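You operate a simulated robot arm through the tools that you are given. There is no shell and no other tool.

You are at the controls of a simulated robot arm. One attempt, no reset.

TASK
Empty the large jug into the waste can through the funnel, put the funnel back and shut the can. Set down upright: large jug.
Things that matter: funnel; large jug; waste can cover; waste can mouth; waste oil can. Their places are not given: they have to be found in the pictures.

Only the result counts: the job must be done as asked and must still hold three seconds after the hand-in. Knocking over, shifting, dropping, spilling or breaking anything else fails it.

THE ROBOT
A 6-joint arm with a two-finger parallel gripper, fixed in place. Base frame: the origin is at the foot of the arm, x ahead of it, y to its left, z up. Lengths are in mm, angles in rad, forces in N, time in s.
With the tool pointing down near the work surface it reaches from about 360 to 760 mm from the base axis. Its first joint turns from -1.152 to 1.152 rad. Payload 2.45 kg.
The TCP is the grasp point between the finger pads, 24 mm short of the fingertips. In the tool frame z runs along the fingers and y along their closing line. The gripper opens to 68 mm. The fingers are 17 mm wide and 10 mm thick; the gripper's body (40 by 70 mm) begins 41 mm behind the TCP.
Orientation is that of the tool frame in the base frame, as [roll, pitch, yaw] about the fixed x, y, z axes, in that order (R = Rz(yaw) Ry(pitch) Rx(roll)). With the fingers straight down and closing along the base's y, the tool's x points along the base's -x, its y along +y and its z along -z.

THE INTERFACE
- The arm moves only by the tool apply_moves. Its argument "series" is a list of rows, each a list of 3 entries, a list of its own where there are three numbers: the shift along the tool's x, y, z in mm, then the turn, a rotation vector about the tool's x, y, z in rad, then the finger opening in mm, from 0 to 68. In form: [[[tx, ty, tz], [ax, ay, az], hand], ...]. A call has 1 to 20 rows; each row is the pose to reach, as a shift and turn from the pose commanded when the call began, along the tool's axes at that moment. Each row takes 0.2 s and may step no farther than 50 mm and 0.15 rad from the row before; otherwise, or with a gripper value out of range, the whole call is refused. A pose out of reach is approached as far as the arm can. The call stops where the force on the tool passes 40 N (or 10 N more than at its start, if that is more) or the arm is blocked; 0.2 s more then pass. Each finger travels about 108 mm/s and halts on what it meets, pressing with about 30 N; the grip force reading is that of the motor and also rises with nothing between the fingers. The clock runs only during rows and for 0.2 s after the last one: add rows that repeat a pose to give the fingers time. It gives the time, the measured TCP pose, the force on the tool (base axes), the opening and the grip force at its end, in the units of the frame above (readings bear some noise), with the torque about the TCP (base axes, N m) and any sound that the robot's microphone picked up.
- Cameras (640 x 400 px; columns grow to the right, rows downward): "scene" is fixed at [179.3, 420.1, 1477.6]; the picture's right is [-0.64, -0.77, 0.00], its down [-0.35, 0.29, -0.89] and it looks along [0.68, -0.57, -0.45] (base axes); focal length 343 px, centre (320, 200). "wrist" rides on the gripper at [84, 11, -75] in the tool frame; the picture's right is [-0.13, 0.99, 0.00], its down [-0.60, -0.08, -0.79] and it looks along [-0.79, -0.10, 0.61] (tool axes); focal length 251 px, centre (320, 200).
- grab_frame(camera): a new picture of that camera. It takes no simulated time.
- pixel_to_xyz(camera, pixels): for up to 12 pixels [column, row] of the newest picture of that camera ("zoom" is the newest enlarged one), the place [x, y, z] in the base frame of the surface seen there, good to about 2 mm. It takes no simulated time.
- zoom(camera, box): a new picture of the part [left, top, right, bottom] of that camera's present view, enlarged. It takes no simulated time.
- finish_job(): hands the job in; it is judged then, once.

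Unless the task says otherwise, let go and move clear before handing in.

The tools are called after ">>>" as name(argument=value, ...) on one line, values as JSON. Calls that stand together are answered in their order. apply_moves: Moves the arm, as the interface text tells. Its arguments: {"type":"object","properties":{"series":{"type":"array","items":{"type":"array"}}},"required":["series"]} The other tools are called the same way: grab_frame (camera) takes a picture; pixel_to_xyz (camera, pixels) gives the place of the surface under pixels of a picture; zoom (camera, box) takes an enlarged picture of a part of a camera's view; finish_job () hands the job in.

At the start:

```text
clock: 0.0
tool_pos: [487.0, 123.0, 1291.7]
tool_rot: [-3.141, 0.0, 3.141]
wrist_force: [0.0, -0.7, -0.2]
ft_torque: [0.01, 0.01, 0.0]
gripper_width: 68.0
grasp_force: 0.0
```

scene: 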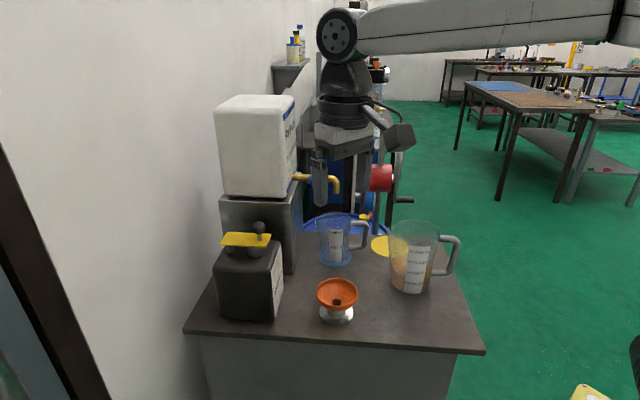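
wrist: 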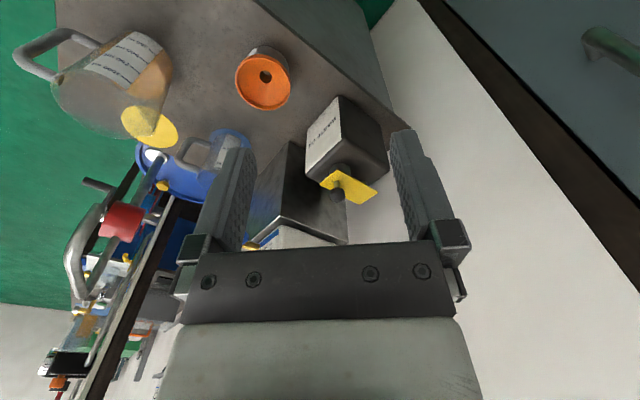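

The scene shows the large jug near (412,257), the funnel on a stand near (337,297), and the dark can with a yellow cover near (247,270). I'll zoom in on these for detail before moving.

>>> zoom(camera="scene", box=[180, 200, 340, 340])

>>> zoom(camera="wrist", box=[0, 0, 420, 260])

```text
2.86 times, centred on (260, 270) of scene
```

zoom: 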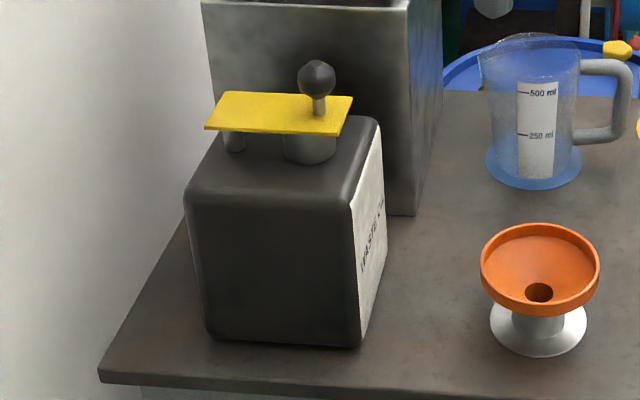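

```text
1.52 times, centred on (210, 130) of wrist
```

zoom: 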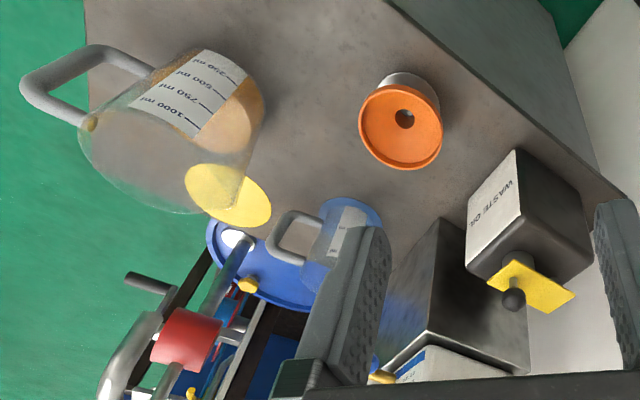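

The zoom shows a yellow cover plate with a black knob, a small post under its left end (pivot?) and the mouth neck under the knob. I'll measure it more closely.

>>> zoom(camera="scene", box=[210, 210, 290, 260])

```text
8.00 times, centred on (250, 235) of scene
```

zoom: 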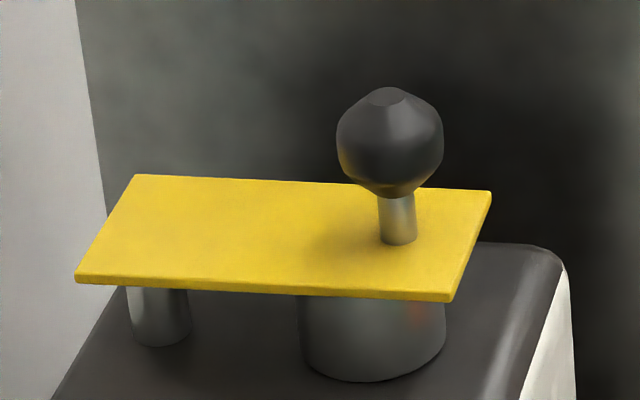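

>>> pixel_to_xyz(camera="zoom", pixels=[[138, 178], [80, 278], [450, 295], [488, 195], [390, 95], [390, 145], [398, 235], [160, 320], [370, 340], [160, 344], [372, 380], [520, 260]])

>>> pixel_to_xyz(camera="scene", pixels=[[337, 280], [318, 292], [357, 290], [338, 312], [337, 302], [322, 312], [338, 323], [355, 310], [300, 330], [225, 310], [272, 315], [280, 260]])

```text
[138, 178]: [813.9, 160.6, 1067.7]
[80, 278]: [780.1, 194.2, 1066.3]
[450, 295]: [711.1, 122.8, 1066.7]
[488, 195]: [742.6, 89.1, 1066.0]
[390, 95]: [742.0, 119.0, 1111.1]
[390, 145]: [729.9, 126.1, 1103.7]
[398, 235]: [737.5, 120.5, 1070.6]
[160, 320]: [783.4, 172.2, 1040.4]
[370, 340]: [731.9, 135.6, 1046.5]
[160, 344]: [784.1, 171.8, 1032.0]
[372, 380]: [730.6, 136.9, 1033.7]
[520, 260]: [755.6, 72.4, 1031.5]
```

```text
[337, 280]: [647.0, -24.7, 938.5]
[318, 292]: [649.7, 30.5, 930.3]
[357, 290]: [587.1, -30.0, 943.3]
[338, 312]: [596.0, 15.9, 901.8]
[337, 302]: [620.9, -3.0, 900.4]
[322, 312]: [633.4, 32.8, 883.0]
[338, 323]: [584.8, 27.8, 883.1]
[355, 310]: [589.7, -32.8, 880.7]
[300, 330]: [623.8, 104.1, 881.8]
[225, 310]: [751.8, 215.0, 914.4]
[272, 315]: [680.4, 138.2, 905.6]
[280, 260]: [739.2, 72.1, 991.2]
```

The table surface is at z≈881, the can top at z≈1032 and the cover plate at z≈1067. Next I'll zoom in on the funnel and the jug.

>>> zoom(camera="scene", box=[297, 265, 377, 335])

>>> zoom(camera="wrist", box=[220, 30, 310, 120])

>>> zoom(camera="scene", box=[360, 205, 480, 305])

```text
5.71 times, centred on (337, 300) of scene
```

zoom: 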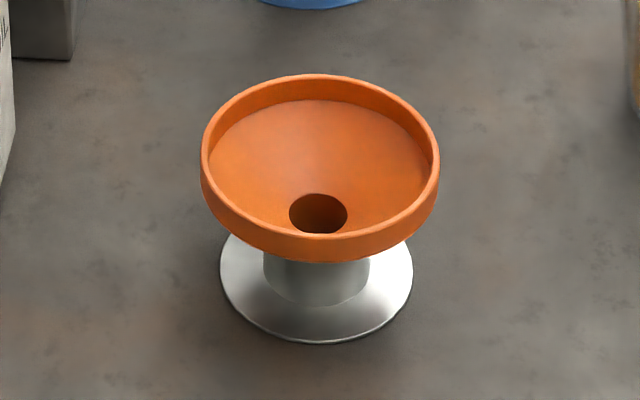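

```text
4.44 times, centred on (265, 75) of wrist
```

zoom: 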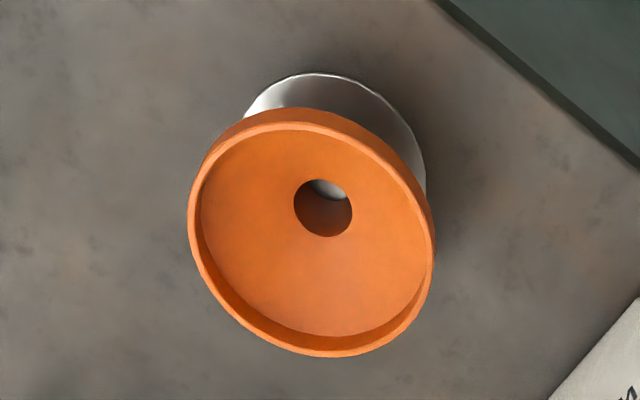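

```text
4.00 times, centred on (420, 255) of scene
```

zoom: 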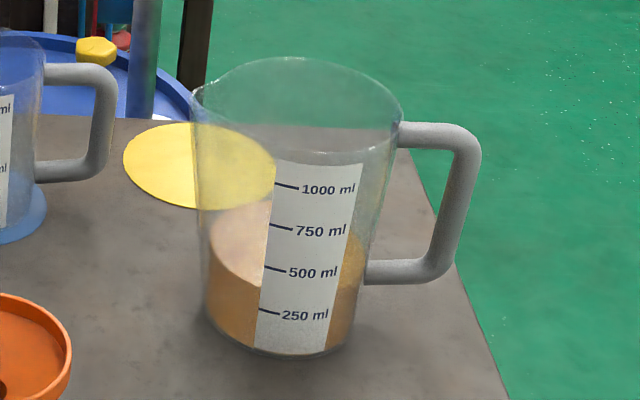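

The jug holds roughly 500 ml and its handle points towards image right (-x,-y), with the lip to the left. I'll measure points on the jug, handle and funnel.

>>> pixel_to_xyz(camera="zoom", pixels=[[410, 130], [440, 133], [468, 150], [455, 210], [430, 268], [380, 272], [300, 345], [200, 90], [300, 60], [398, 110], [290, 150], [240, 240]])

>>> zoom(camera="wrist", box=[0, 0, 200, 160])

```text
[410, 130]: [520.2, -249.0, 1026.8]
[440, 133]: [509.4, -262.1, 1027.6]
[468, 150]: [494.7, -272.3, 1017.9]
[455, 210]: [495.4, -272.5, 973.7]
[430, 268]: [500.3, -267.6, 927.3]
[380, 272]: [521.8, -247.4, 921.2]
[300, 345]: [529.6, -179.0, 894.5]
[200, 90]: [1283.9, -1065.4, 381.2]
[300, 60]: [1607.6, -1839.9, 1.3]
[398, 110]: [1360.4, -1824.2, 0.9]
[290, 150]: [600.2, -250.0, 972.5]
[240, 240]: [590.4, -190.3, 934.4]
```

```text
2.50 times, centred on (100, 80) of wrist
```

zoom: 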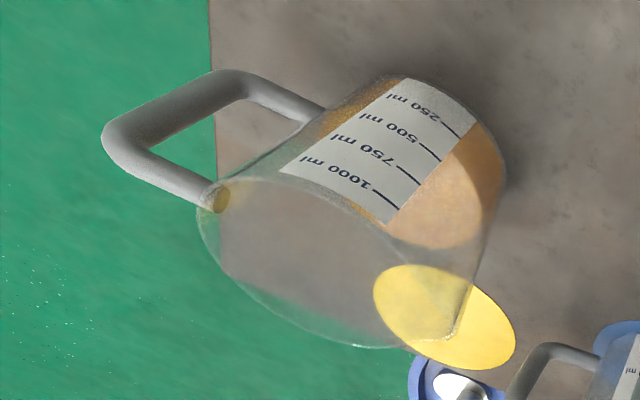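

The jug axis is about (560,-196), with its handle bar around (495,-272) and z from 927 to 1027. Now I'll map the surroundings: steel box, white container, wall, small jug and table edges.

>>> pixel_to_xyz(camera="scene", pixels=[[224, 200], [262, 230], [292, 230], [296, 195], [300, 268], [220, 100], [295, 120], [240, 185], [320, 182], [200, 250], [185, 330], [484, 350]])

>>> pixel_to_xyz(camera="scene", pixels=[[332, 262], [360, 225], [338, 225], [385, 240], [400, 240], [300, 178], [338, 190], [380, 180], [360, 235], [310, 228], [330, 345], [440, 275]])

>>> pixel_to_xyz(camera="wrist", pixels=[[345, 97], [310, 130], [308, 175], [380, 155], [370, 115], [330, 180], [265, 76], [262, 108], [238, 85], [290, 75], [250, 55], [330, 210]])

```text
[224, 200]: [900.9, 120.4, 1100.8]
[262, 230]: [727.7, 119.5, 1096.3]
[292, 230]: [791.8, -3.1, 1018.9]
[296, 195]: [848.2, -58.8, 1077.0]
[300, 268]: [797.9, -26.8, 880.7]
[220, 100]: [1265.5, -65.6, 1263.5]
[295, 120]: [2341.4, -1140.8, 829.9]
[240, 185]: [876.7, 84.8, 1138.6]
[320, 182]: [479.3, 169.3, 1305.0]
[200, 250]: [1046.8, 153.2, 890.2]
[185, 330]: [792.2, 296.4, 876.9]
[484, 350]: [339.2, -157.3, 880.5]
```

```text
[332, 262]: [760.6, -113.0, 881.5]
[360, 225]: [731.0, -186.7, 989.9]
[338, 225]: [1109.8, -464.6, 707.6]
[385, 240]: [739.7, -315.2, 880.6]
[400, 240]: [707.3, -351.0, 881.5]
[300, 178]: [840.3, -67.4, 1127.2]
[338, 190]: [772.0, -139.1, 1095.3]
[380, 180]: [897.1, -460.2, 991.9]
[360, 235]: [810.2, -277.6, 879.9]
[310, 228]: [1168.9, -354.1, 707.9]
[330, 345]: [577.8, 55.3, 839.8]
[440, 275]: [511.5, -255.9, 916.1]
```

```text
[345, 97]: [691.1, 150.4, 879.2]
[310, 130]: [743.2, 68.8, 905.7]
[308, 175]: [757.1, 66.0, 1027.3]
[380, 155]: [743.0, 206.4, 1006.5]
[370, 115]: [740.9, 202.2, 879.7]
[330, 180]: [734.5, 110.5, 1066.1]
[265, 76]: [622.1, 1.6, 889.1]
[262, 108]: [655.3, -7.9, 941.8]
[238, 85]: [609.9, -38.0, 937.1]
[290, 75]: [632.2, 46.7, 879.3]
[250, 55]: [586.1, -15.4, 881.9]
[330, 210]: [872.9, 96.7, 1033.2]
```

Around the can, the steel box's front face is about 120 mm past the mouth and the wall is about 170 mm past the pivot, so there is space to swing the cover towards +y. I'll move closer to the can for a better wrist view.

>>> apply_moves(series=[[[-40, 0, 10], [0, 0, 0], 68], [[-80, 0, 20], [0, 0, 0], 68], [[-110, 0, 30], [0, 0, 0], 68], [[-110, 0, 30], [0, 0, 0], 40]])

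```text
clock: 1.0
tool_pos: [597.3, 123.8, 1260.5]
tool_rot: [-3.141, 0.001, -3.14]
wrist_force: [-0.6, 0.9, -0.4]
ft_torque: [0.03, 0.0, 0.0]
gripper_width: 40.0
grasp_force: 0.1
```

>>> grab_frame(camera="wrist")

>>> grab_frame(camera="scene")

>>> zoom(camera="wrist", box=[250, 60, 410, 160])

```text
taken
```

wrist: 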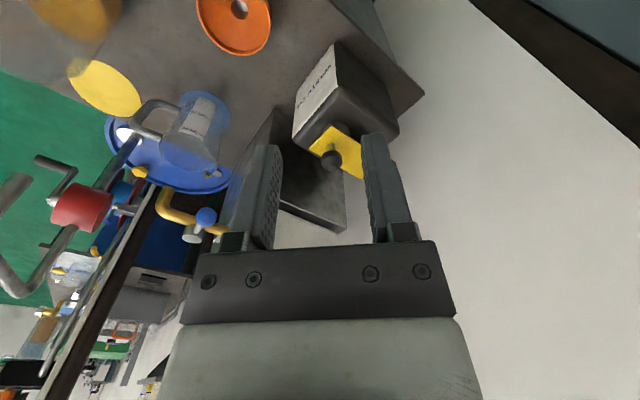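

```text
taken
```

scene: 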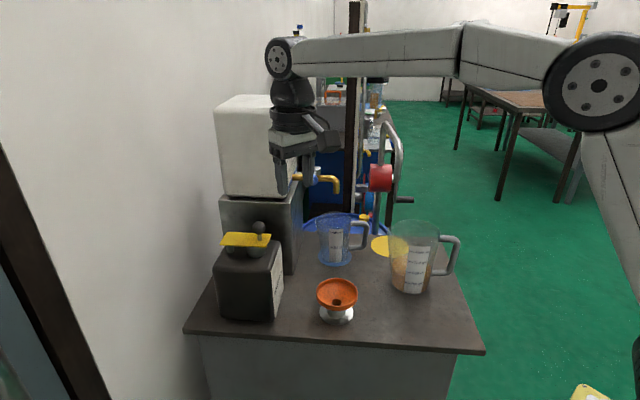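

```text
4.00 times, centred on (330, 110) of wrist
```

zoom: 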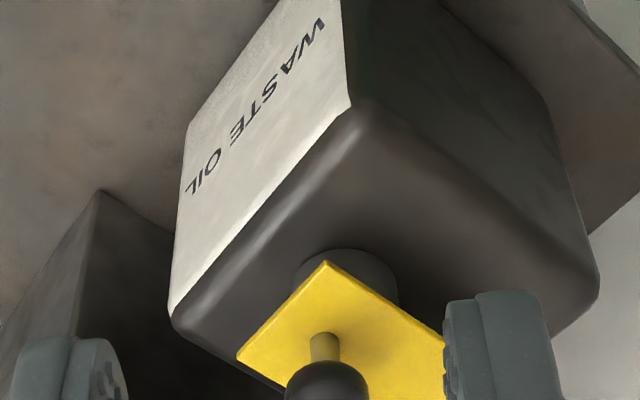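

The arm looks like a UR-type with its elbow visible at (600,85). I'll measure its links to judge reach, and the mouth and knob points in this wrist view.

>>> pixel_to_xyz(camera="scene", pixels=[[278, 60], [595, 85], [630, 200], [460, 50], [295, 90], [295, 118], [300, 140], [638, 290], [325, 140], [285, 185]])

>>> pixel_to_xyz(camera="wrist", pixels=[[335, 125], [310, 150], [331, 158], [325, 130], [345, 130], [335, 45], [297, 140], [345, 87], [399, 130], [331, 147], [232, 10], [240, 50]])

```text
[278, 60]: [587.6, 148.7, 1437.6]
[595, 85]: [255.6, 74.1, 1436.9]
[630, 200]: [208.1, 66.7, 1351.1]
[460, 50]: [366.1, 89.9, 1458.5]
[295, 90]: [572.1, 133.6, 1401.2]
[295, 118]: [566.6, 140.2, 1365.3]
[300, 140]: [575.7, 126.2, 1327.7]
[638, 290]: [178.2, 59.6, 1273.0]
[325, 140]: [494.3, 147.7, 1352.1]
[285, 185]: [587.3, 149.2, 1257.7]
```

```text
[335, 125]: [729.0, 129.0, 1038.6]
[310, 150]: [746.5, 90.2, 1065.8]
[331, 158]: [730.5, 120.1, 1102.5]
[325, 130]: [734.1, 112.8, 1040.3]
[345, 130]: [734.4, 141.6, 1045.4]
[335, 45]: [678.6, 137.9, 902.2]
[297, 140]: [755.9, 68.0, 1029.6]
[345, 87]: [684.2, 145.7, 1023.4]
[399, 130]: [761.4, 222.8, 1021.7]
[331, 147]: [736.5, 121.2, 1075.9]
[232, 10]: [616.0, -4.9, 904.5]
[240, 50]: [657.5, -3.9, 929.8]
```

The knob axis is at about (741,120), with its centre at z≈1097, and the pivot post is near (786,166). I'll move above the knob and turn the tool by -0.785 so the fingers close along the cover's swing tangent.

>>> apply_moves(series=[[[-24, -0.5, 17], [0, 0, -0.131], 40], [[-48, -1, 34], [0, 0, -0.262], 40], [[-72, -1.5, 51], [0, 0, -0.393], 40], [[-96, -2, 68], [0, 0, -0.524], 40], [[-120, -2.5, 85], [0, 0, -0.655], 40], [[-144, -3, 102], [0, 0, -0.785], 40], [[-144, -3, 102], [0, 0, -0.785], 40]])

>>> grab_frame(camera="wrist")

>>> zoom(camera="scene", box=[180, 120, 340, 240])

```text
clock: 2.6
tool_pos: [736.5, 117.1, 1156.7]
tool_rot: [3.141, 0.001, -2.354]
wrist_force: [-0.3, -0.3, 0.0]
ft_torque: [0.02, -0.03, -0.03]
gripper_width: 40.1
grasp_force: 0.1
out of reach, approached as far as the arm can: row 6, 7
```

```text
taken
```

wrist: 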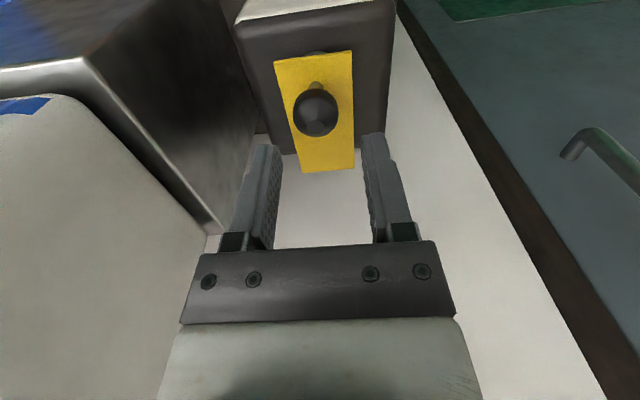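

```text
3.33 times, centred on (260, 180) of scene
```

zoom: 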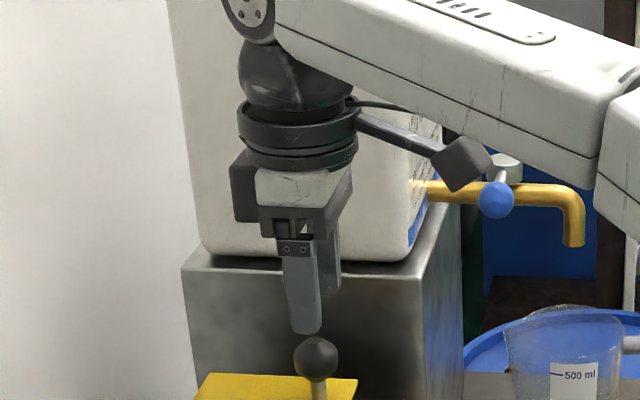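

At z=1157 the reach limit with the tool down is r≈746. A fixed yaw with a slight outward tilt will do for the swing, so I'm turning back to the default yaw and pulling in a little.

>>> apply_moves(series=[[[3, 3, 0], [0, 0, 0.131], 40], [[6, 6, 0], [0, 0, 0.262], 40], [[9, 9, 0], [0, 0, 0.393], 40], [[12, 12, 0], [0, 0, 0.524], 40], [[14, 14, 0], [0, 0, 0.655], 40], [[14, 14, 0], [0, 0, 0.785], 40], [[14, 14, 0], [0, 0, 0.785], 40]])

```text
clock: 4.2
tool_pos: [717.2, 119.3, 1157.9]
tool_rot: [-3.141, 0.0, 3.141]
wrist_force: [0.0, 0.1, 0.0]
ft_torque: [0.02, 0.06, 0.0]
gripper_width: 40.0
grasp_force: 0.0
```

The tool is back at default yaw at (717,119,1158). I'll tilt 0.2 rad outward and lower the open fingers around the knob.

>>> apply_moves(series=[[[-12, 0.5, 6], [0, -0.1, 0], 40], [[-24, 0.7, 12], [0, -0.2, 0], 40], [[-24, 0.7, 12], [0, -0.2, 0], 40]])

>>> grab_frame(camera="wrist")

>>> zoom(camera="scene", box=[180, 140, 340, 260])

```text
clock: 5.0
tool_pos: [741.9, 118.9, 1144.9]
tool_rot: [3.141, 0.2, -3.141]
wrist_force: [-0.2, 0.2, -0.9]
ft_torque: [0.0, -0.02, -0.01]
gripper_width: 40.0
grasp_force: 0.0
```

```text
taken
```

wrist: 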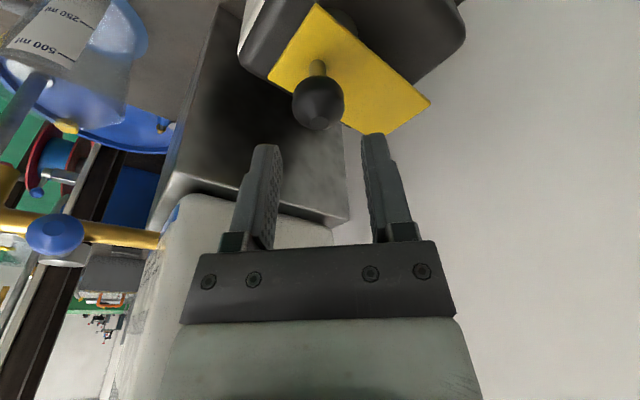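

```text
3.33 times, centred on (260, 200) of scene
```

zoom: 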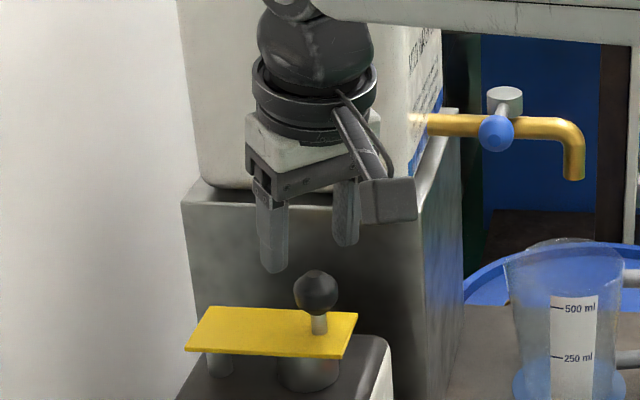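

The fingers hang above the knob, as the scene zoom shows. I'll check the knob position from the wrist view before descending.

>>> pixel_to_xyz(camera="wrist", pixels=[[318, 85], [318, 105], [300, 103], [337, 103], [318, 65], [305, 40], [425, 102], [390, 130], [316, 8], [272, 78], [340, 20], [318, 125]])

```text
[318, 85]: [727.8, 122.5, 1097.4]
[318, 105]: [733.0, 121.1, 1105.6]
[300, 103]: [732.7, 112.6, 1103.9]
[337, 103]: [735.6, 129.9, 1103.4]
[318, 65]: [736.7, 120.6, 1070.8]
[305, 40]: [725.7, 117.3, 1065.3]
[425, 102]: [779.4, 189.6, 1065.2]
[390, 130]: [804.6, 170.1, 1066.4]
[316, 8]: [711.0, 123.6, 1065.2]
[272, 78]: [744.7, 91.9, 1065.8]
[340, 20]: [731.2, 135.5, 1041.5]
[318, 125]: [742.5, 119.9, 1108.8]
```

The knob axis is confirmed at (741,121) with its centre at z 1097. I'm descending straight so the fingers straddle it.

>>> apply_moves(series=[[[3.3, 2, 14.6], [0, 0, 0], 40], [[6.6, 2, 29.3], [0, 0, 0], 40], [[9.8, 2, 43.9], [0, 0, 0], 40], [[9.8, 2, 43.9], [0, 0, 0], 34], [[9.8, 2, 43.9], [0, 0, 0], 32]])

>>> zoom(camera="scene", box=[180, 160, 340, 280])

```text
clock: 6.2
tool_pos: [740.2, 120.4, 1099.2]
tool_rot: [-3.142, 0.2, -3.141]
wrist_force: [0.0, 0.4, -0.9]
ft_torque: [0.02, -0.01, 0.03]
gripper_width: 31.7
grasp_force: 0.2
```

```text
3.33 times, centred on (260, 220) of scene
```

zoom: 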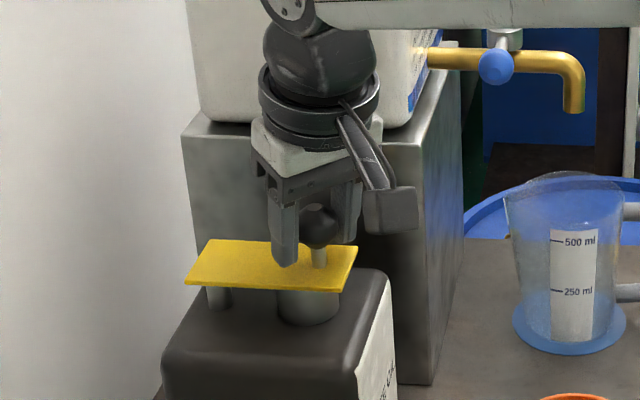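

The fingers are caging the knob (opening 31.7). I'll push it along the first 45° of the arc about the pivot, towards +y.

>>> apply_moves(series=[[[2, 3, -0.4], [0, 0, 0], 32], [[5.4, 8.8, -1.1], [0, 0, 0], 32], [[9.9, 15.7, -2.0], [0, 0, 0], 32], [[13.4, 23.5, -2.7], [0, 0, 0], 32], [[16.1, 31, -3.3], [0, 0, 0], 32], [[17.7, 39, -3.6], [0, 0, 0], 32], [[18.2, 47.5, -3.7], [0, 0, 0], 32]])

>>> grab_frame(camera="scene")

>>> zoom(camera="scene", box=[180, 180, 340, 300])

```text
clock: 7.8
tool_pos: [720.6, 169.8, 1100.5]
tool_rot: [-3.141, 0.201, 3.141]
wrist_force: [-0.4, -0.6, 0.3]
ft_torque: [-0.02, -0.01, -0.01]
gripper_width: 32.4
grasp_force: 0.2
```

```text
taken
```

scene: 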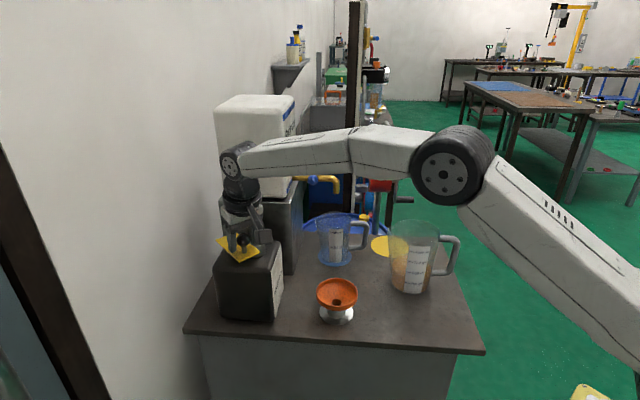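

```text
3.33 times, centred on (260, 240) of scene
```

zoom: 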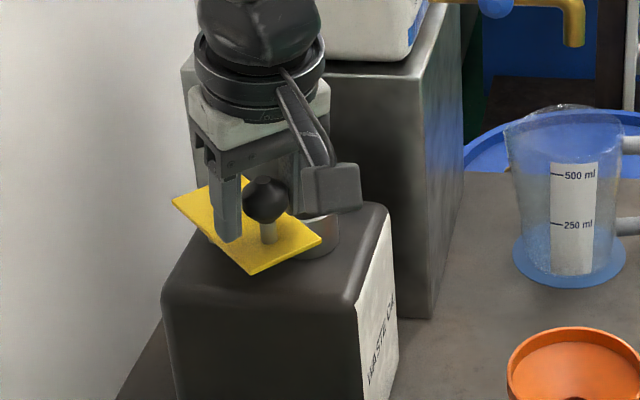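

The cover swings freely about the post with no reaction force. I'm continuing the arc to about 90° with a little more tilt for reach.

>>> apply_moves(series=[[[-0.5, 8, 0.1], [0, -0.03, 0], 32], [[-2.2, 16, 0.4], [0, -0.06, 0], 32], [[-4.7, 23.8, 1.0], [0, -0.1, 0], 32], [[-8.3, 31.3, 1.7], [0, -0.12, 0], 32], [[-12.8, 38.2, 2.6], [0, -0.14, 0], 32], [[-18.2, 44.5, 3.7], [0, -0.15, 0], 32], [[-18.2, 44.5, 3.7], [0, -0.15, 0], 32]])

>>> zoom(camera="scene", box=[180, 180, 340, 300])

```text
clock: 9.4
tool_pos: [739.9, 214.4, 1099.8]
tool_rot: [-3.139, 0.351, -3.142]
wrist_force: [-0.3, -1.3, -0.2]
ft_torque: [0.02, 0.04, 0.01]
gripper_width: 32.3
grasp_force: 0.0
```

```text
3.33 times, centred on (260, 240) of scene
```

zoom: 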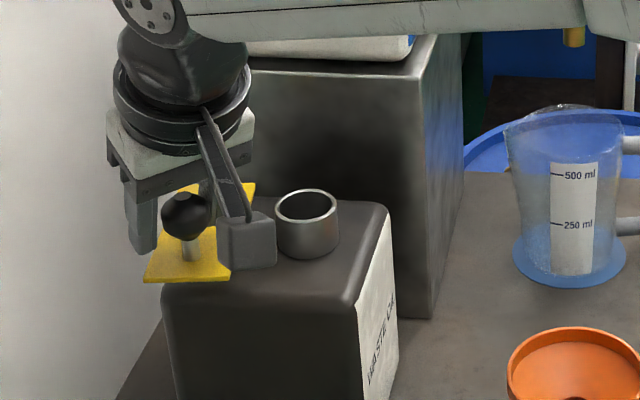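

The cover is swung about 90° and the can mouth is exposed at zoom (307,205). I'll measure the mouth rim, then lift the tool clear.

>>> pixel_to_xyz(camera="zoom", pixels=[[277, 206], [336, 203], [307, 190], [307, 220], [290, 194], [325, 216], [307, 235], [325, 194], [288, 216], [165, 278], [250, 188], [228, 278]])

>>> apply_moves(series=[[[0, 0, 0], [0, 0, 0], 40], [[-5, 2, -14], [0, 0, 0], 40], [[-10, 2, -30], [0, 0, 0], 40], [[-16, 2, -45], [0, 0, 0], 40], [[-10, 2, -80], [0, 0.1, 0], 40], [[20, 2, -110], [0, 0.2, 0], 40]])

```text
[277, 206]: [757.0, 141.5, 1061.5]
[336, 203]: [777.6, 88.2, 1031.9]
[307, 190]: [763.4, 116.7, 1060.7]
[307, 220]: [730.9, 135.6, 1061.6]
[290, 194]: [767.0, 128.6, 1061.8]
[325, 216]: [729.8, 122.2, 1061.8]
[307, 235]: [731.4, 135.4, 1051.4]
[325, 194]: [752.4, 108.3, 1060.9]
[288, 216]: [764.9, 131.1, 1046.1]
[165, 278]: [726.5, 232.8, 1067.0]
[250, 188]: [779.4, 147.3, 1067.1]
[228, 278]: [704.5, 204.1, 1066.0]
```

```text
clock: 10.8
tool_pos: [683.8, 213.8, 1197.3]
tool_rot: [3.141, 0.148, -3.141]
wrist_force: [-1.0, -1.0, 0.7]
ft_torque: [0.01, -0.02, 0.0]
gripper_width: 40.1
grasp_force: 0.1
```

The mouth rim is at z≈1061.5, centred at about (748,125) with radius about 18.6. Next I'll move over towards the funnel to measure it closely.

>>> apply_moves(series=[[[21.6, -35.7, 4.7], [0, 0.03, 0], 40], [[43.2, -71.3, 9.4], [0, 0.06, 0], 40], [[64.8, -107, 14.2], [0, 0.09, 0], 40], [[86.3, -142.7, 18.9], [0, 0.12, 0], 40], [[108, -178.3, 23.6], [0, 0.148, 0], 40], [[129.5, -214, 28.3], [0, 0.148, 0], 40], [[129.5, -214, 28.3], [0, 0.148, 0], 40]])

>>> grab_frame(camera="wrist")

>>> zoom(camera="wrist", box=[250, 20, 410, 120])

>>> zoom(camera="scene", box=[180, 180, 340, 300])

```text
clock: 12.4
tool_pos: [556.1, 1.9, 1150.1]
tool_rot: [-3.14, 0.002, 3.14]
wrist_force: [0.3, 1.1, 0.6]
ft_torque: [0.0, 0.0, 0.01]
gripper_width: 39.9
grasp_force: 0.1
```

```text
taken
```

wrist: 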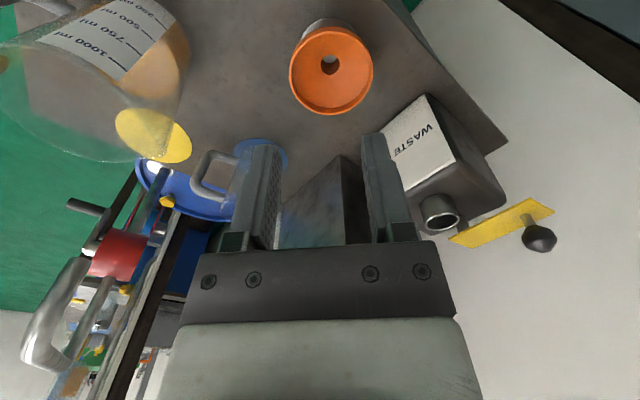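

```text
4.00 times, centred on (330, 70) of wrist
```

zoom: 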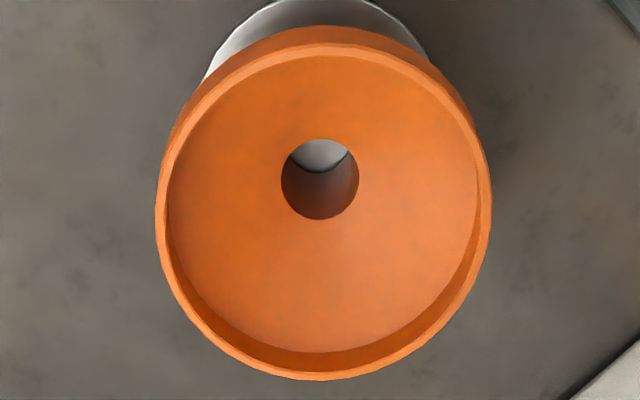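

```text
3.33 times, centred on (260, 240) of scene
```

zoom: 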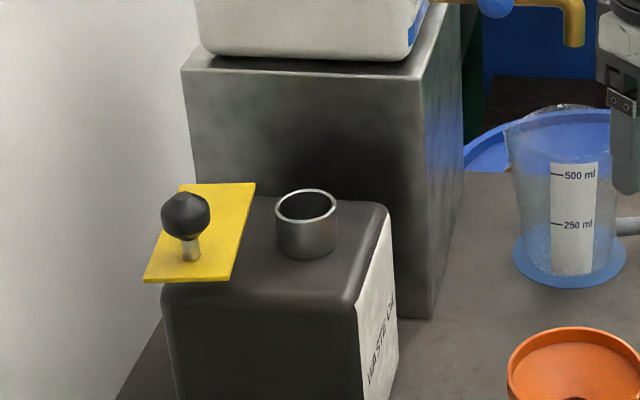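

Now measuring the funnel rim, cone and hole in this wrist view: rim left (290.5,72.5), right (371.5,74), near (331,32.5) and far (329,113).

>>> pixel_to_xyz(camera="wrist", pixels=[[290.5, 72.5], [371.5, 74], [331, 33], [329, 113.3], [330, 107], [330, 95], [330, 80], [300, 60], [350, 60], [330, 50], [365, 50], [302, 100]])

>>> zoom(camera="scene", box=[297, 265, 377, 335])

```text
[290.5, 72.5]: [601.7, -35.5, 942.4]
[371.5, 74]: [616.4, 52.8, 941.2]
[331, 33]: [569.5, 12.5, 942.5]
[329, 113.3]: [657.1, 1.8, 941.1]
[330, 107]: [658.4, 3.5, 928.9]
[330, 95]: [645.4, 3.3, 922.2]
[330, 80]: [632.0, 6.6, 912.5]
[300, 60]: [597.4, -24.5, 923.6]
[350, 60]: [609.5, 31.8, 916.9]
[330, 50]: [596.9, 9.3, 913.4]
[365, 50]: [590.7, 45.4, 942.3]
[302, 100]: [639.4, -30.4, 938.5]
```

```text
5.71 times, centred on (337, 300) of scene
```

zoom: 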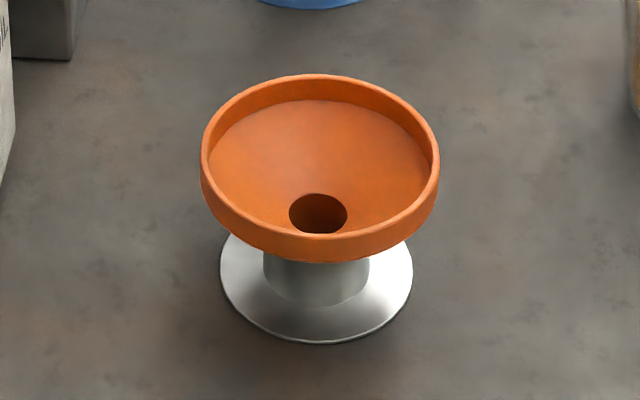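

The rim top is at z≈942, centre (613,8), mid-wall radius about 44, with a wall band about 13 mm deep inside. I'll turn the tool by +90° so the fingers close along x, and hover over the near side of the rim at (568.7,8).

>>> apply_moves(series=[[[-1, 0.5, 14], [0, 0, 0.143], 30], [[-2, 1, 28], [0, 0, 0.286], 24], [[-3.5, 1.5, 42], [0, 0, 0.429], 24], [[-5, 2, 56], [0, 0, 0.572], 24], [[-6, 2.5, 70], [0, 0, 0.715], 24], [[-7, 3, 84], [0, 0, 0.858], 24], [[-8, 3.5, 98], [0, 0, 1.0], 24], [[-9, 4, 112], [0, 0, 1.143], 24], [[-10.5, 5, 126], [0, 0, 1.286], 24], [[-12, 5.5, 140], [0, 0, 1.429], 24], [[-12.6, 6, 155], [0, 0, 1.571], 24], [[-12.6, 6, 155], [0, 0, 1.571], 24]])

>>> grab_frame(camera="wrist")

>>> zoom(camera="scene", box=[280, 220, 400, 320])

```text
clock: 15.0
tool_pos: [574.9, 7.6, 993.9]
tool_rot: [3.14, 0.0, 1.57]
wrist_force: [-0.1, -0.4, 0.0]
ft_torque: [0.02, 0.02, 0.02]
gripper_width: 24.2
grasp_force: 0.1
```

```text
taken
```

wrist: 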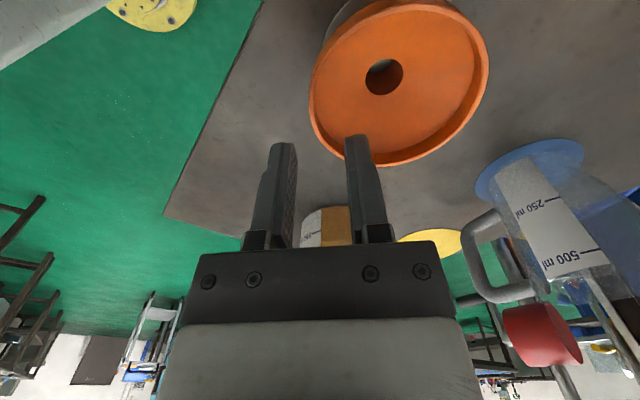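

```text
4.00 times, centred on (340, 270) of scene
```

zoom: 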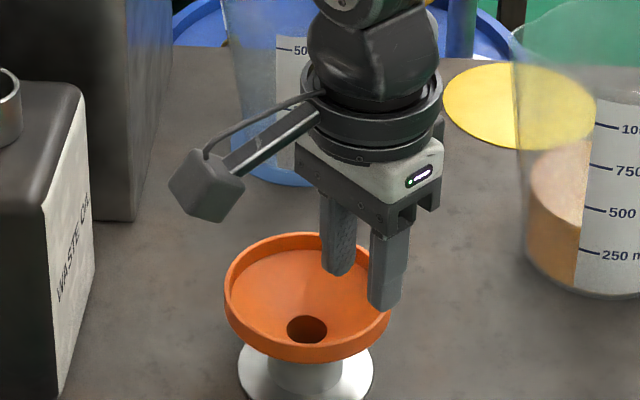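

The reading gives x=574.9, which is a few mm past the rim wall. I'll re-read the pose and measure the fingertips and rim in the same picture.

>>> apply_moves(series=[[[0, 0, 0], [0, 0, 0], 24]])

>>> pixel_to_xyz(camera="wrist", pixels=[[311, 90], [487, 70], [385, 163], [320, 130], [400, 15], [350, 150], [288, 155], [358, 145], [284, 148], [335, 35], [470, 25], [380, 75]])

>>> zoom(camera="wrist", box=[250, 0, 500, 180])

```text
clock: 15.4
tool_pos: [573.6, 7.3, 995.5]
tool_rot: [3.139, 0.003, 1.571]
wrist_force: [-0.1, 0.4, 1.2]
ft_torque: [0.01, 0.02, -0.01]
gripper_width: 23.8
grasp_force: 0.1
```

```text
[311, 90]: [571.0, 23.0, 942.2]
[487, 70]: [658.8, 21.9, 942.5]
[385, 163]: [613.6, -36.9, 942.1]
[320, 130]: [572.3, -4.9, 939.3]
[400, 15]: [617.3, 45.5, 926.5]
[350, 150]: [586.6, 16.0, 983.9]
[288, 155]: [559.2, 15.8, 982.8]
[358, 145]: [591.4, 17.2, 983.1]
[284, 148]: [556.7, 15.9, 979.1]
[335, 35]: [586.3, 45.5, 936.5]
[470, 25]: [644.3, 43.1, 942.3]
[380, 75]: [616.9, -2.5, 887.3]
```

```text
2.22 times, centred on (375, 90) of wrist
```

zoom: 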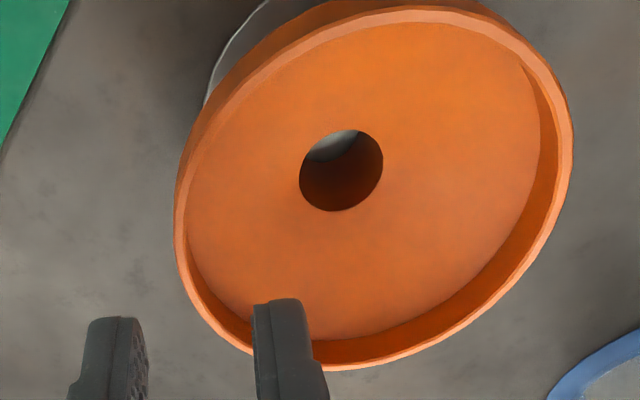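

Both views give a rim centre of about (614,8) and mid-wall radius of about 45, so the wall to pinch is at x≈569. I'm shifting -4.9 mm in x and lowering part way for a check.

>>> apply_moves(series=[[[0.6, -4.9, 0], [0, 0, 0], 24], [[0.6, -4.9, 10], [0, 0, 0], 24], [[0.6, -4.9, 20], [0, 0, 0], 24], [[0.6, -4.9, 20], [0, 0, 0], 24]])

>>> zoom(camera="wrist", box=[250, 0, 500, 180])

>>> zoom(camera="scene", box=[300, 250, 380, 320])

```text
clock: 16.4
tool_pos: [569.0, 8.4, 974.1]
tool_rot: [3.141, 0.0, 1.572]
wrist_force: [0.6, -0.9, 0.1]
ft_torque: [-0.02, 0.01, -0.01]
gripper_width: 24.2
grasp_force: 0.2
```

```text
2.22 times, centred on (375, 90) of wrist
```

zoom: 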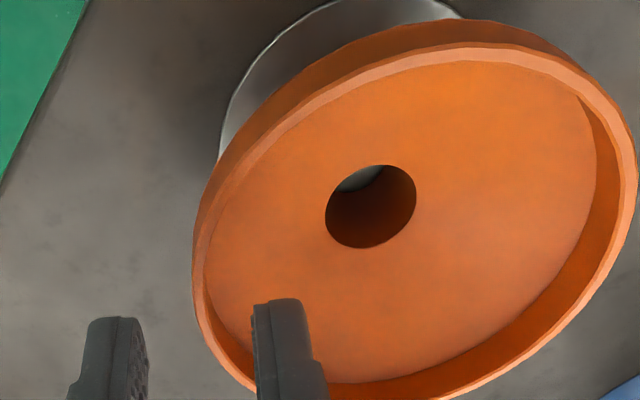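

```text
5.71 times, centred on (340, 285) of scene
```

zoom: 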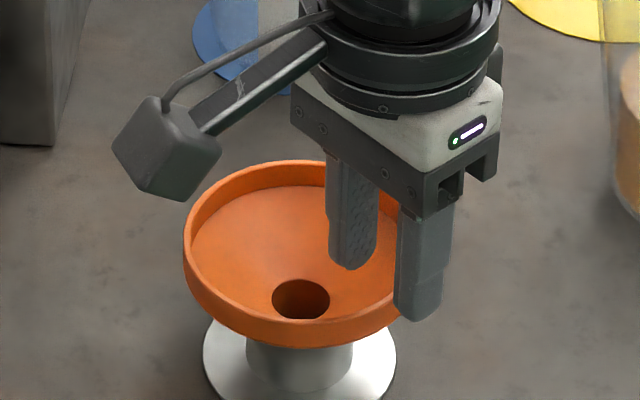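

The fingers straddle the near rim wall, with the outer one outside and the inner one over the cone. I'm lowering to TCP z≈956 and closing.

>>> apply_moves(series=[[[0, 0, 6], [0, 0, 0], 24], [[0, 0, 12], [0, 0, 0], 24], [[0, 0, 18], [0, 0, 0], 24], [[0, 0, 18], [0, 0, 0], 10], [[0, 0, 18], [0, 0, 0], 4], [[0, 0, 18], [0, 0, 0], 0], [[0, 0, 18], [0, 0, 0], 0], [[0, 0, 18], [0, 0, 0], 0]])

>>> zoom(camera="wrist", box=[250, 0, 500, 180])

>>> zoom(camera="scene", box=[300, 250, 380, 320])

```text
clock: 18.2
tool_pos: [568.0, 7.4, 958.2]
tool_rot: [3.141, 0.0, 1.571]
wrist_force: [-5.3, -3.1, 10.9]
ft_torque: [-0.13, -0.04, -0.18]
gripper_width: 7.1
grasp_force: 29.8
```

```text
2.22 times, centred on (375, 90) of wrist
```

zoom: 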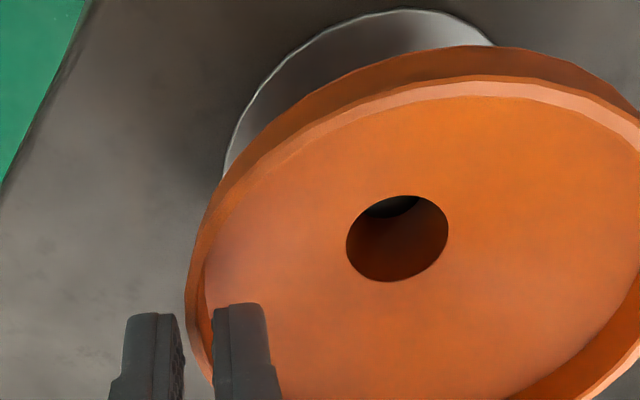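

```text
5.71 times, centred on (340, 285) of scene
```

zoom: 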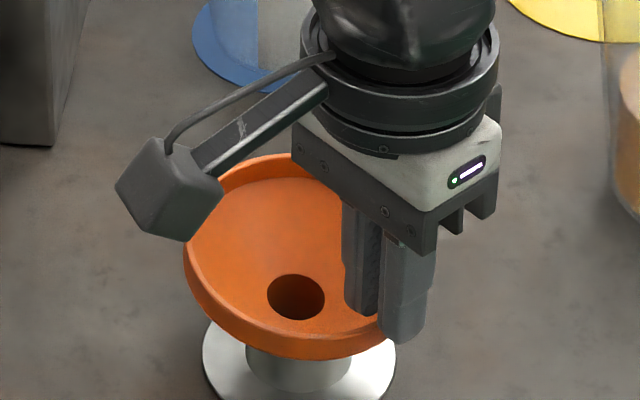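

The grip reads 7.1 mm with 29.8 N, but there is about 11 N of upward force on the tool, so the funnel may have tilted or wedged. I'll check the rim heights around the circle.

>>> zoom(camera="scene", box=[300, 260, 380, 330])

>>> grab_frame(camera="wrist")

```text
5.71 times, centred on (340, 295) of scene
```

zoom: 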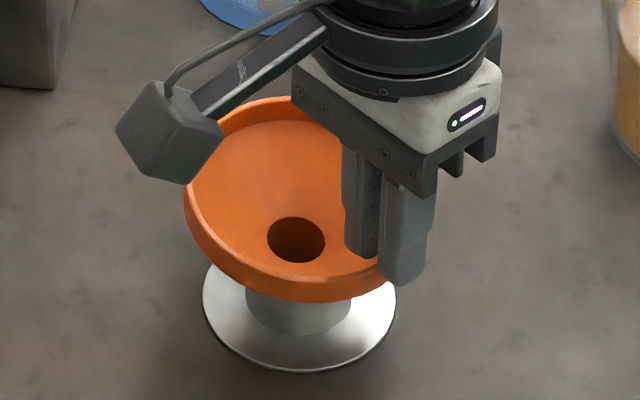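

```text
taken
```

wrist: 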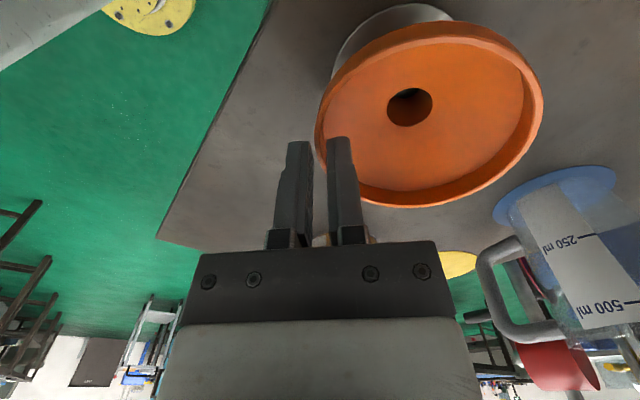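

>>> pixel_to_xyz(camera="wrist", pixels=[[540, 95], [450, 200], [400, 204], [430, 31], [330, 80], [318, 130], [480, 40], [345, 145], [295, 150], [320, 110], [500, 180], [525, 150]])

>>> pixel_to_xyz(camera="zoom", pixels=[[190, 190], [192, 215], [300, 280], [300, 300], [260, 262], [225, 120], [300, 105], [345, 282], [375, 262], [300, 320], [210, 300], [395, 300]])

```text
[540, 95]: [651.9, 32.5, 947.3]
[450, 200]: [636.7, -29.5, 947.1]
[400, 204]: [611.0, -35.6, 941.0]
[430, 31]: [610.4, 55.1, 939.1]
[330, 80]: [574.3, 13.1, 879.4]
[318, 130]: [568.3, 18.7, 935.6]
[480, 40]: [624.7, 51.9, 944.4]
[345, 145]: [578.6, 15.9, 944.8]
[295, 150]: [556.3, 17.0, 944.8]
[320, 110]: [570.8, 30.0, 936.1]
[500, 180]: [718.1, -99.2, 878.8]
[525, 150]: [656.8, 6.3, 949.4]
```

```text
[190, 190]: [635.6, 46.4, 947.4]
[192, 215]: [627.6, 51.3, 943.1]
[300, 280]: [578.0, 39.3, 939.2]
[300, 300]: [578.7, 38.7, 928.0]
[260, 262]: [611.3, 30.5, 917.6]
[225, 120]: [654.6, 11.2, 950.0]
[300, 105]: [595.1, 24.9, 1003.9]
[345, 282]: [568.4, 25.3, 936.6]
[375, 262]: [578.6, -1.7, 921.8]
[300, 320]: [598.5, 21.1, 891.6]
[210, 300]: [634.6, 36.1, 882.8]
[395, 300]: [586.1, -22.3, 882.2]
```

The funnel is tilted: its far rim is at z≈950 and the near rim at ≈936, so the pinch is forcing it. I'll check where the fingertips actually are before letting go.

>>> pixel_to_xyz(camera="wrist", pixels=[[338, 139], [332, 141], [345, 139], [298, 144], [292, 144], [306, 144], [338, 150], [322, 150], [325, 160], [318, 142]])

>>> pixel_to_xyz(camera="zoom", pixels=[[405, 282], [390, 280], [420, 275], [400, 260], [362, 254], [355, 250], [365, 240], [410, 240], [380, 265], [385, 270]])

```text
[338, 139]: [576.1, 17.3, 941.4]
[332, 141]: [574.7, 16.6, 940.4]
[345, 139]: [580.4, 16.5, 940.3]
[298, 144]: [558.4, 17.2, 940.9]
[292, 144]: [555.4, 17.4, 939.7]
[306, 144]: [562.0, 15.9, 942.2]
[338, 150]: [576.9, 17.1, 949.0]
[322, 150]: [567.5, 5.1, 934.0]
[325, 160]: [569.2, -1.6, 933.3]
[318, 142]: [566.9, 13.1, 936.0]
```

```text
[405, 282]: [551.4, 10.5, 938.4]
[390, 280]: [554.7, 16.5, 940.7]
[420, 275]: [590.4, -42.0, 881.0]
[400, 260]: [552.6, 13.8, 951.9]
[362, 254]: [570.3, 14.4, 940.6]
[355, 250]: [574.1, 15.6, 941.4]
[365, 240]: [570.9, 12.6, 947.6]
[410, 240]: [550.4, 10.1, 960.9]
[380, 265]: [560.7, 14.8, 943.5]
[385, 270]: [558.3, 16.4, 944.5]
```

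The rim wall between the fingers is at z≈934, level with the fingertips, so the rounded tips are squeezing the rim out rather than the flat pads holding it. I'll open, back up and look at the fingertip shape.

>>> apply_moves(series=[[[0, 0, 0], [0, 0, 0], 12], [[0, 0, 0], [0, 0, 0], 24], [[0, 0, -8], [0, 0, 0], 24], [[0, 0, -18], [0, 0, 0], 24], [[0, 0, -18], [0, 0, 0], 24]])

>>> zoom(camera="scene", box=[335, 265, 365, 295])

>>> zoom(camera="wrist", box=[250, 100, 410, 200])

>>> zoom(camera="scene", box=[300, 260, 380, 330])

```text
clock: 19.4
tool_pos: [568.7, 6.2, 975.3]
tool_rot: [3.14, -0.001, 1.572]
wrist_force: [0.8, -1.0, -0.3]
ft_torque: [0.0, 0.0, 0.01]
gripper_width: 24.0
grasp_force: 0.0
```

```text
13.33 times, centred on (350, 280) of scene
```

zoom: 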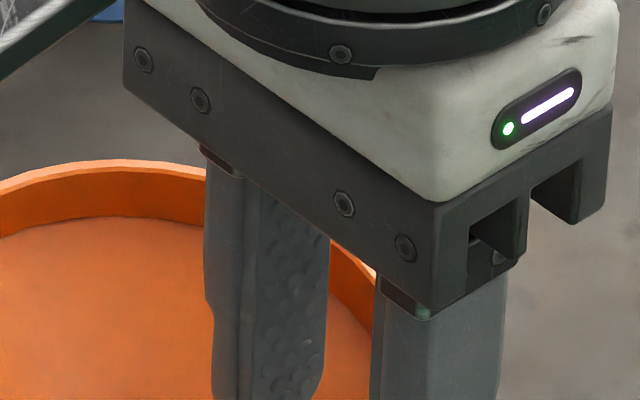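

```text
4.00 times, centred on (330, 150) of wrist
```

zoom: 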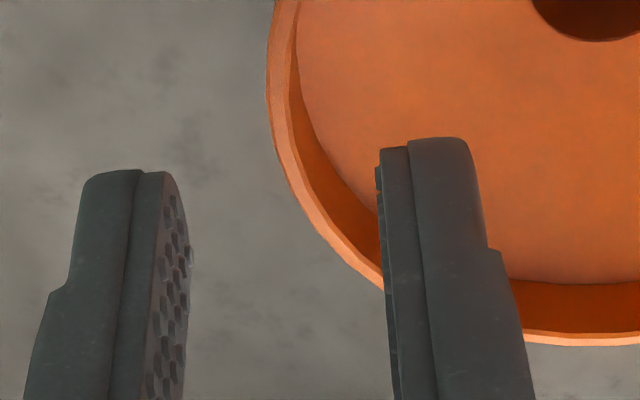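

```text
5.71 times, centred on (340, 295) of scene
```

zoom: 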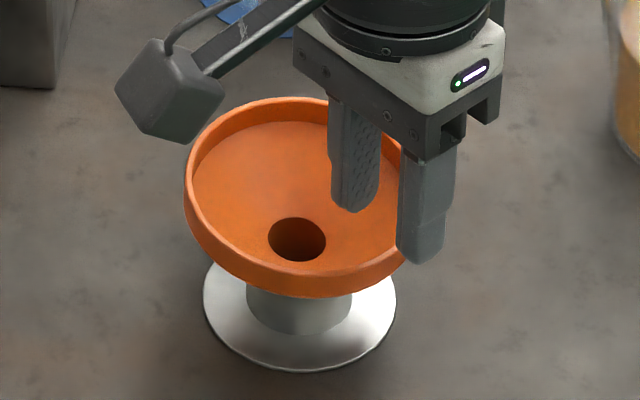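

The pads look flat to the tip apart from rounded corners. I'll check whether the funnel settled level after release.

>>> grab_frame(camera="wrist")

>>> pixel_to_xyz(camera="zoom", pixels=[[190, 190], [188, 170], [300, 275], [300, 295], [225, 118], [260, 102], [345, 275], [250, 255], [205, 145], [380, 270], [300, 340], [320, 100]])

```text
taken
```

wrist: 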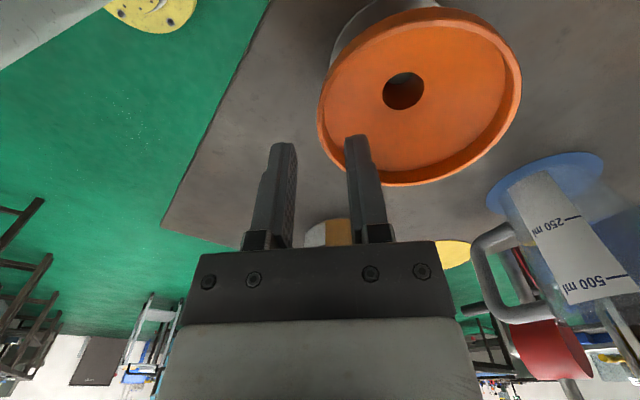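

```text
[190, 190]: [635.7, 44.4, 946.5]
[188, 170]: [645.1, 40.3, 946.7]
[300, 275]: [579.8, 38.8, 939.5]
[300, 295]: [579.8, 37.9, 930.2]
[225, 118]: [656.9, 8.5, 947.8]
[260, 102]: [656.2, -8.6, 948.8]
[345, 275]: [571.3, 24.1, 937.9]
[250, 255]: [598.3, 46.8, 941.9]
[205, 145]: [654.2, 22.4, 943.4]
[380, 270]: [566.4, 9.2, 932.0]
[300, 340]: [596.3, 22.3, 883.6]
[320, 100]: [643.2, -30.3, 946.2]
```

The funnel has stayed slightly tilted in its stand, with the far rim at about 948 and the near rim at about 937. I'll measure the near wall precisely so I can match the tool tilt to it and grip deeper.

>>> zoom(camera="wrist", box=[290, 0, 540, 190])

```text
2.11 times, centred on (415, 95) of wrist
```

zoom: 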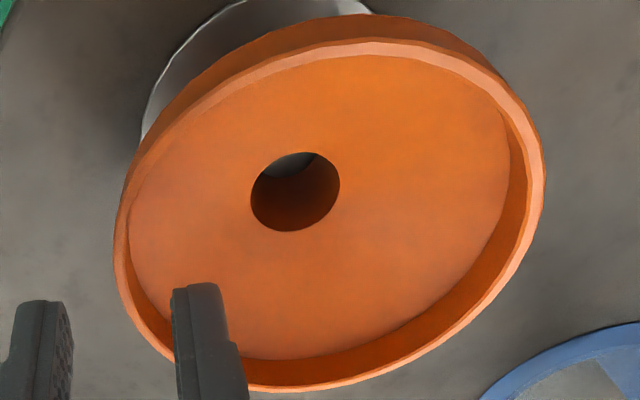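

>>> pixel_to_xyz(camera="zoom", pixels=[[120, 270], [125, 220], [150, 330], [168, 350], [160, 150], [535, 190], [505, 280], [450, 340], [300, 386], [380, 48], [500, 90], [140, 285]])

>>> pixel_to_xyz(camera="zoom", pixels=[[130, 240], [150, 300], [160, 310], [165, 230], [200, 250], [240, 250], [350, 200], [420, 220], [480, 230], [505, 235], [300, 345], [300, 360]])

```text
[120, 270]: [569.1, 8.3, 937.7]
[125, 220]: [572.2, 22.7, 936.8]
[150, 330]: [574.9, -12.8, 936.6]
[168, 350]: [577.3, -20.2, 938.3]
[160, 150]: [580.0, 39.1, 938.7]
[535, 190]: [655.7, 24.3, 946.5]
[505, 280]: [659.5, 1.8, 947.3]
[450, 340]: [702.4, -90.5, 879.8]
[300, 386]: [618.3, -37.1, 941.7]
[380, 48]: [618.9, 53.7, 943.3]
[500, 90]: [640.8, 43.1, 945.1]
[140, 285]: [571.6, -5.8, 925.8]
```

```text
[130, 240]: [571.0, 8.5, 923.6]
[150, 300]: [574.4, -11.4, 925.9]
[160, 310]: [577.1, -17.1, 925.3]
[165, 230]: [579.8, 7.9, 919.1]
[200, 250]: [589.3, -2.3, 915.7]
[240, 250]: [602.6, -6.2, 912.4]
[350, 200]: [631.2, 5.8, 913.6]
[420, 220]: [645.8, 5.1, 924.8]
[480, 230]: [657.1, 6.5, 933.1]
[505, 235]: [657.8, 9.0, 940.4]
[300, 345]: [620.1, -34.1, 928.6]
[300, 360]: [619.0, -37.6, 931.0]
```

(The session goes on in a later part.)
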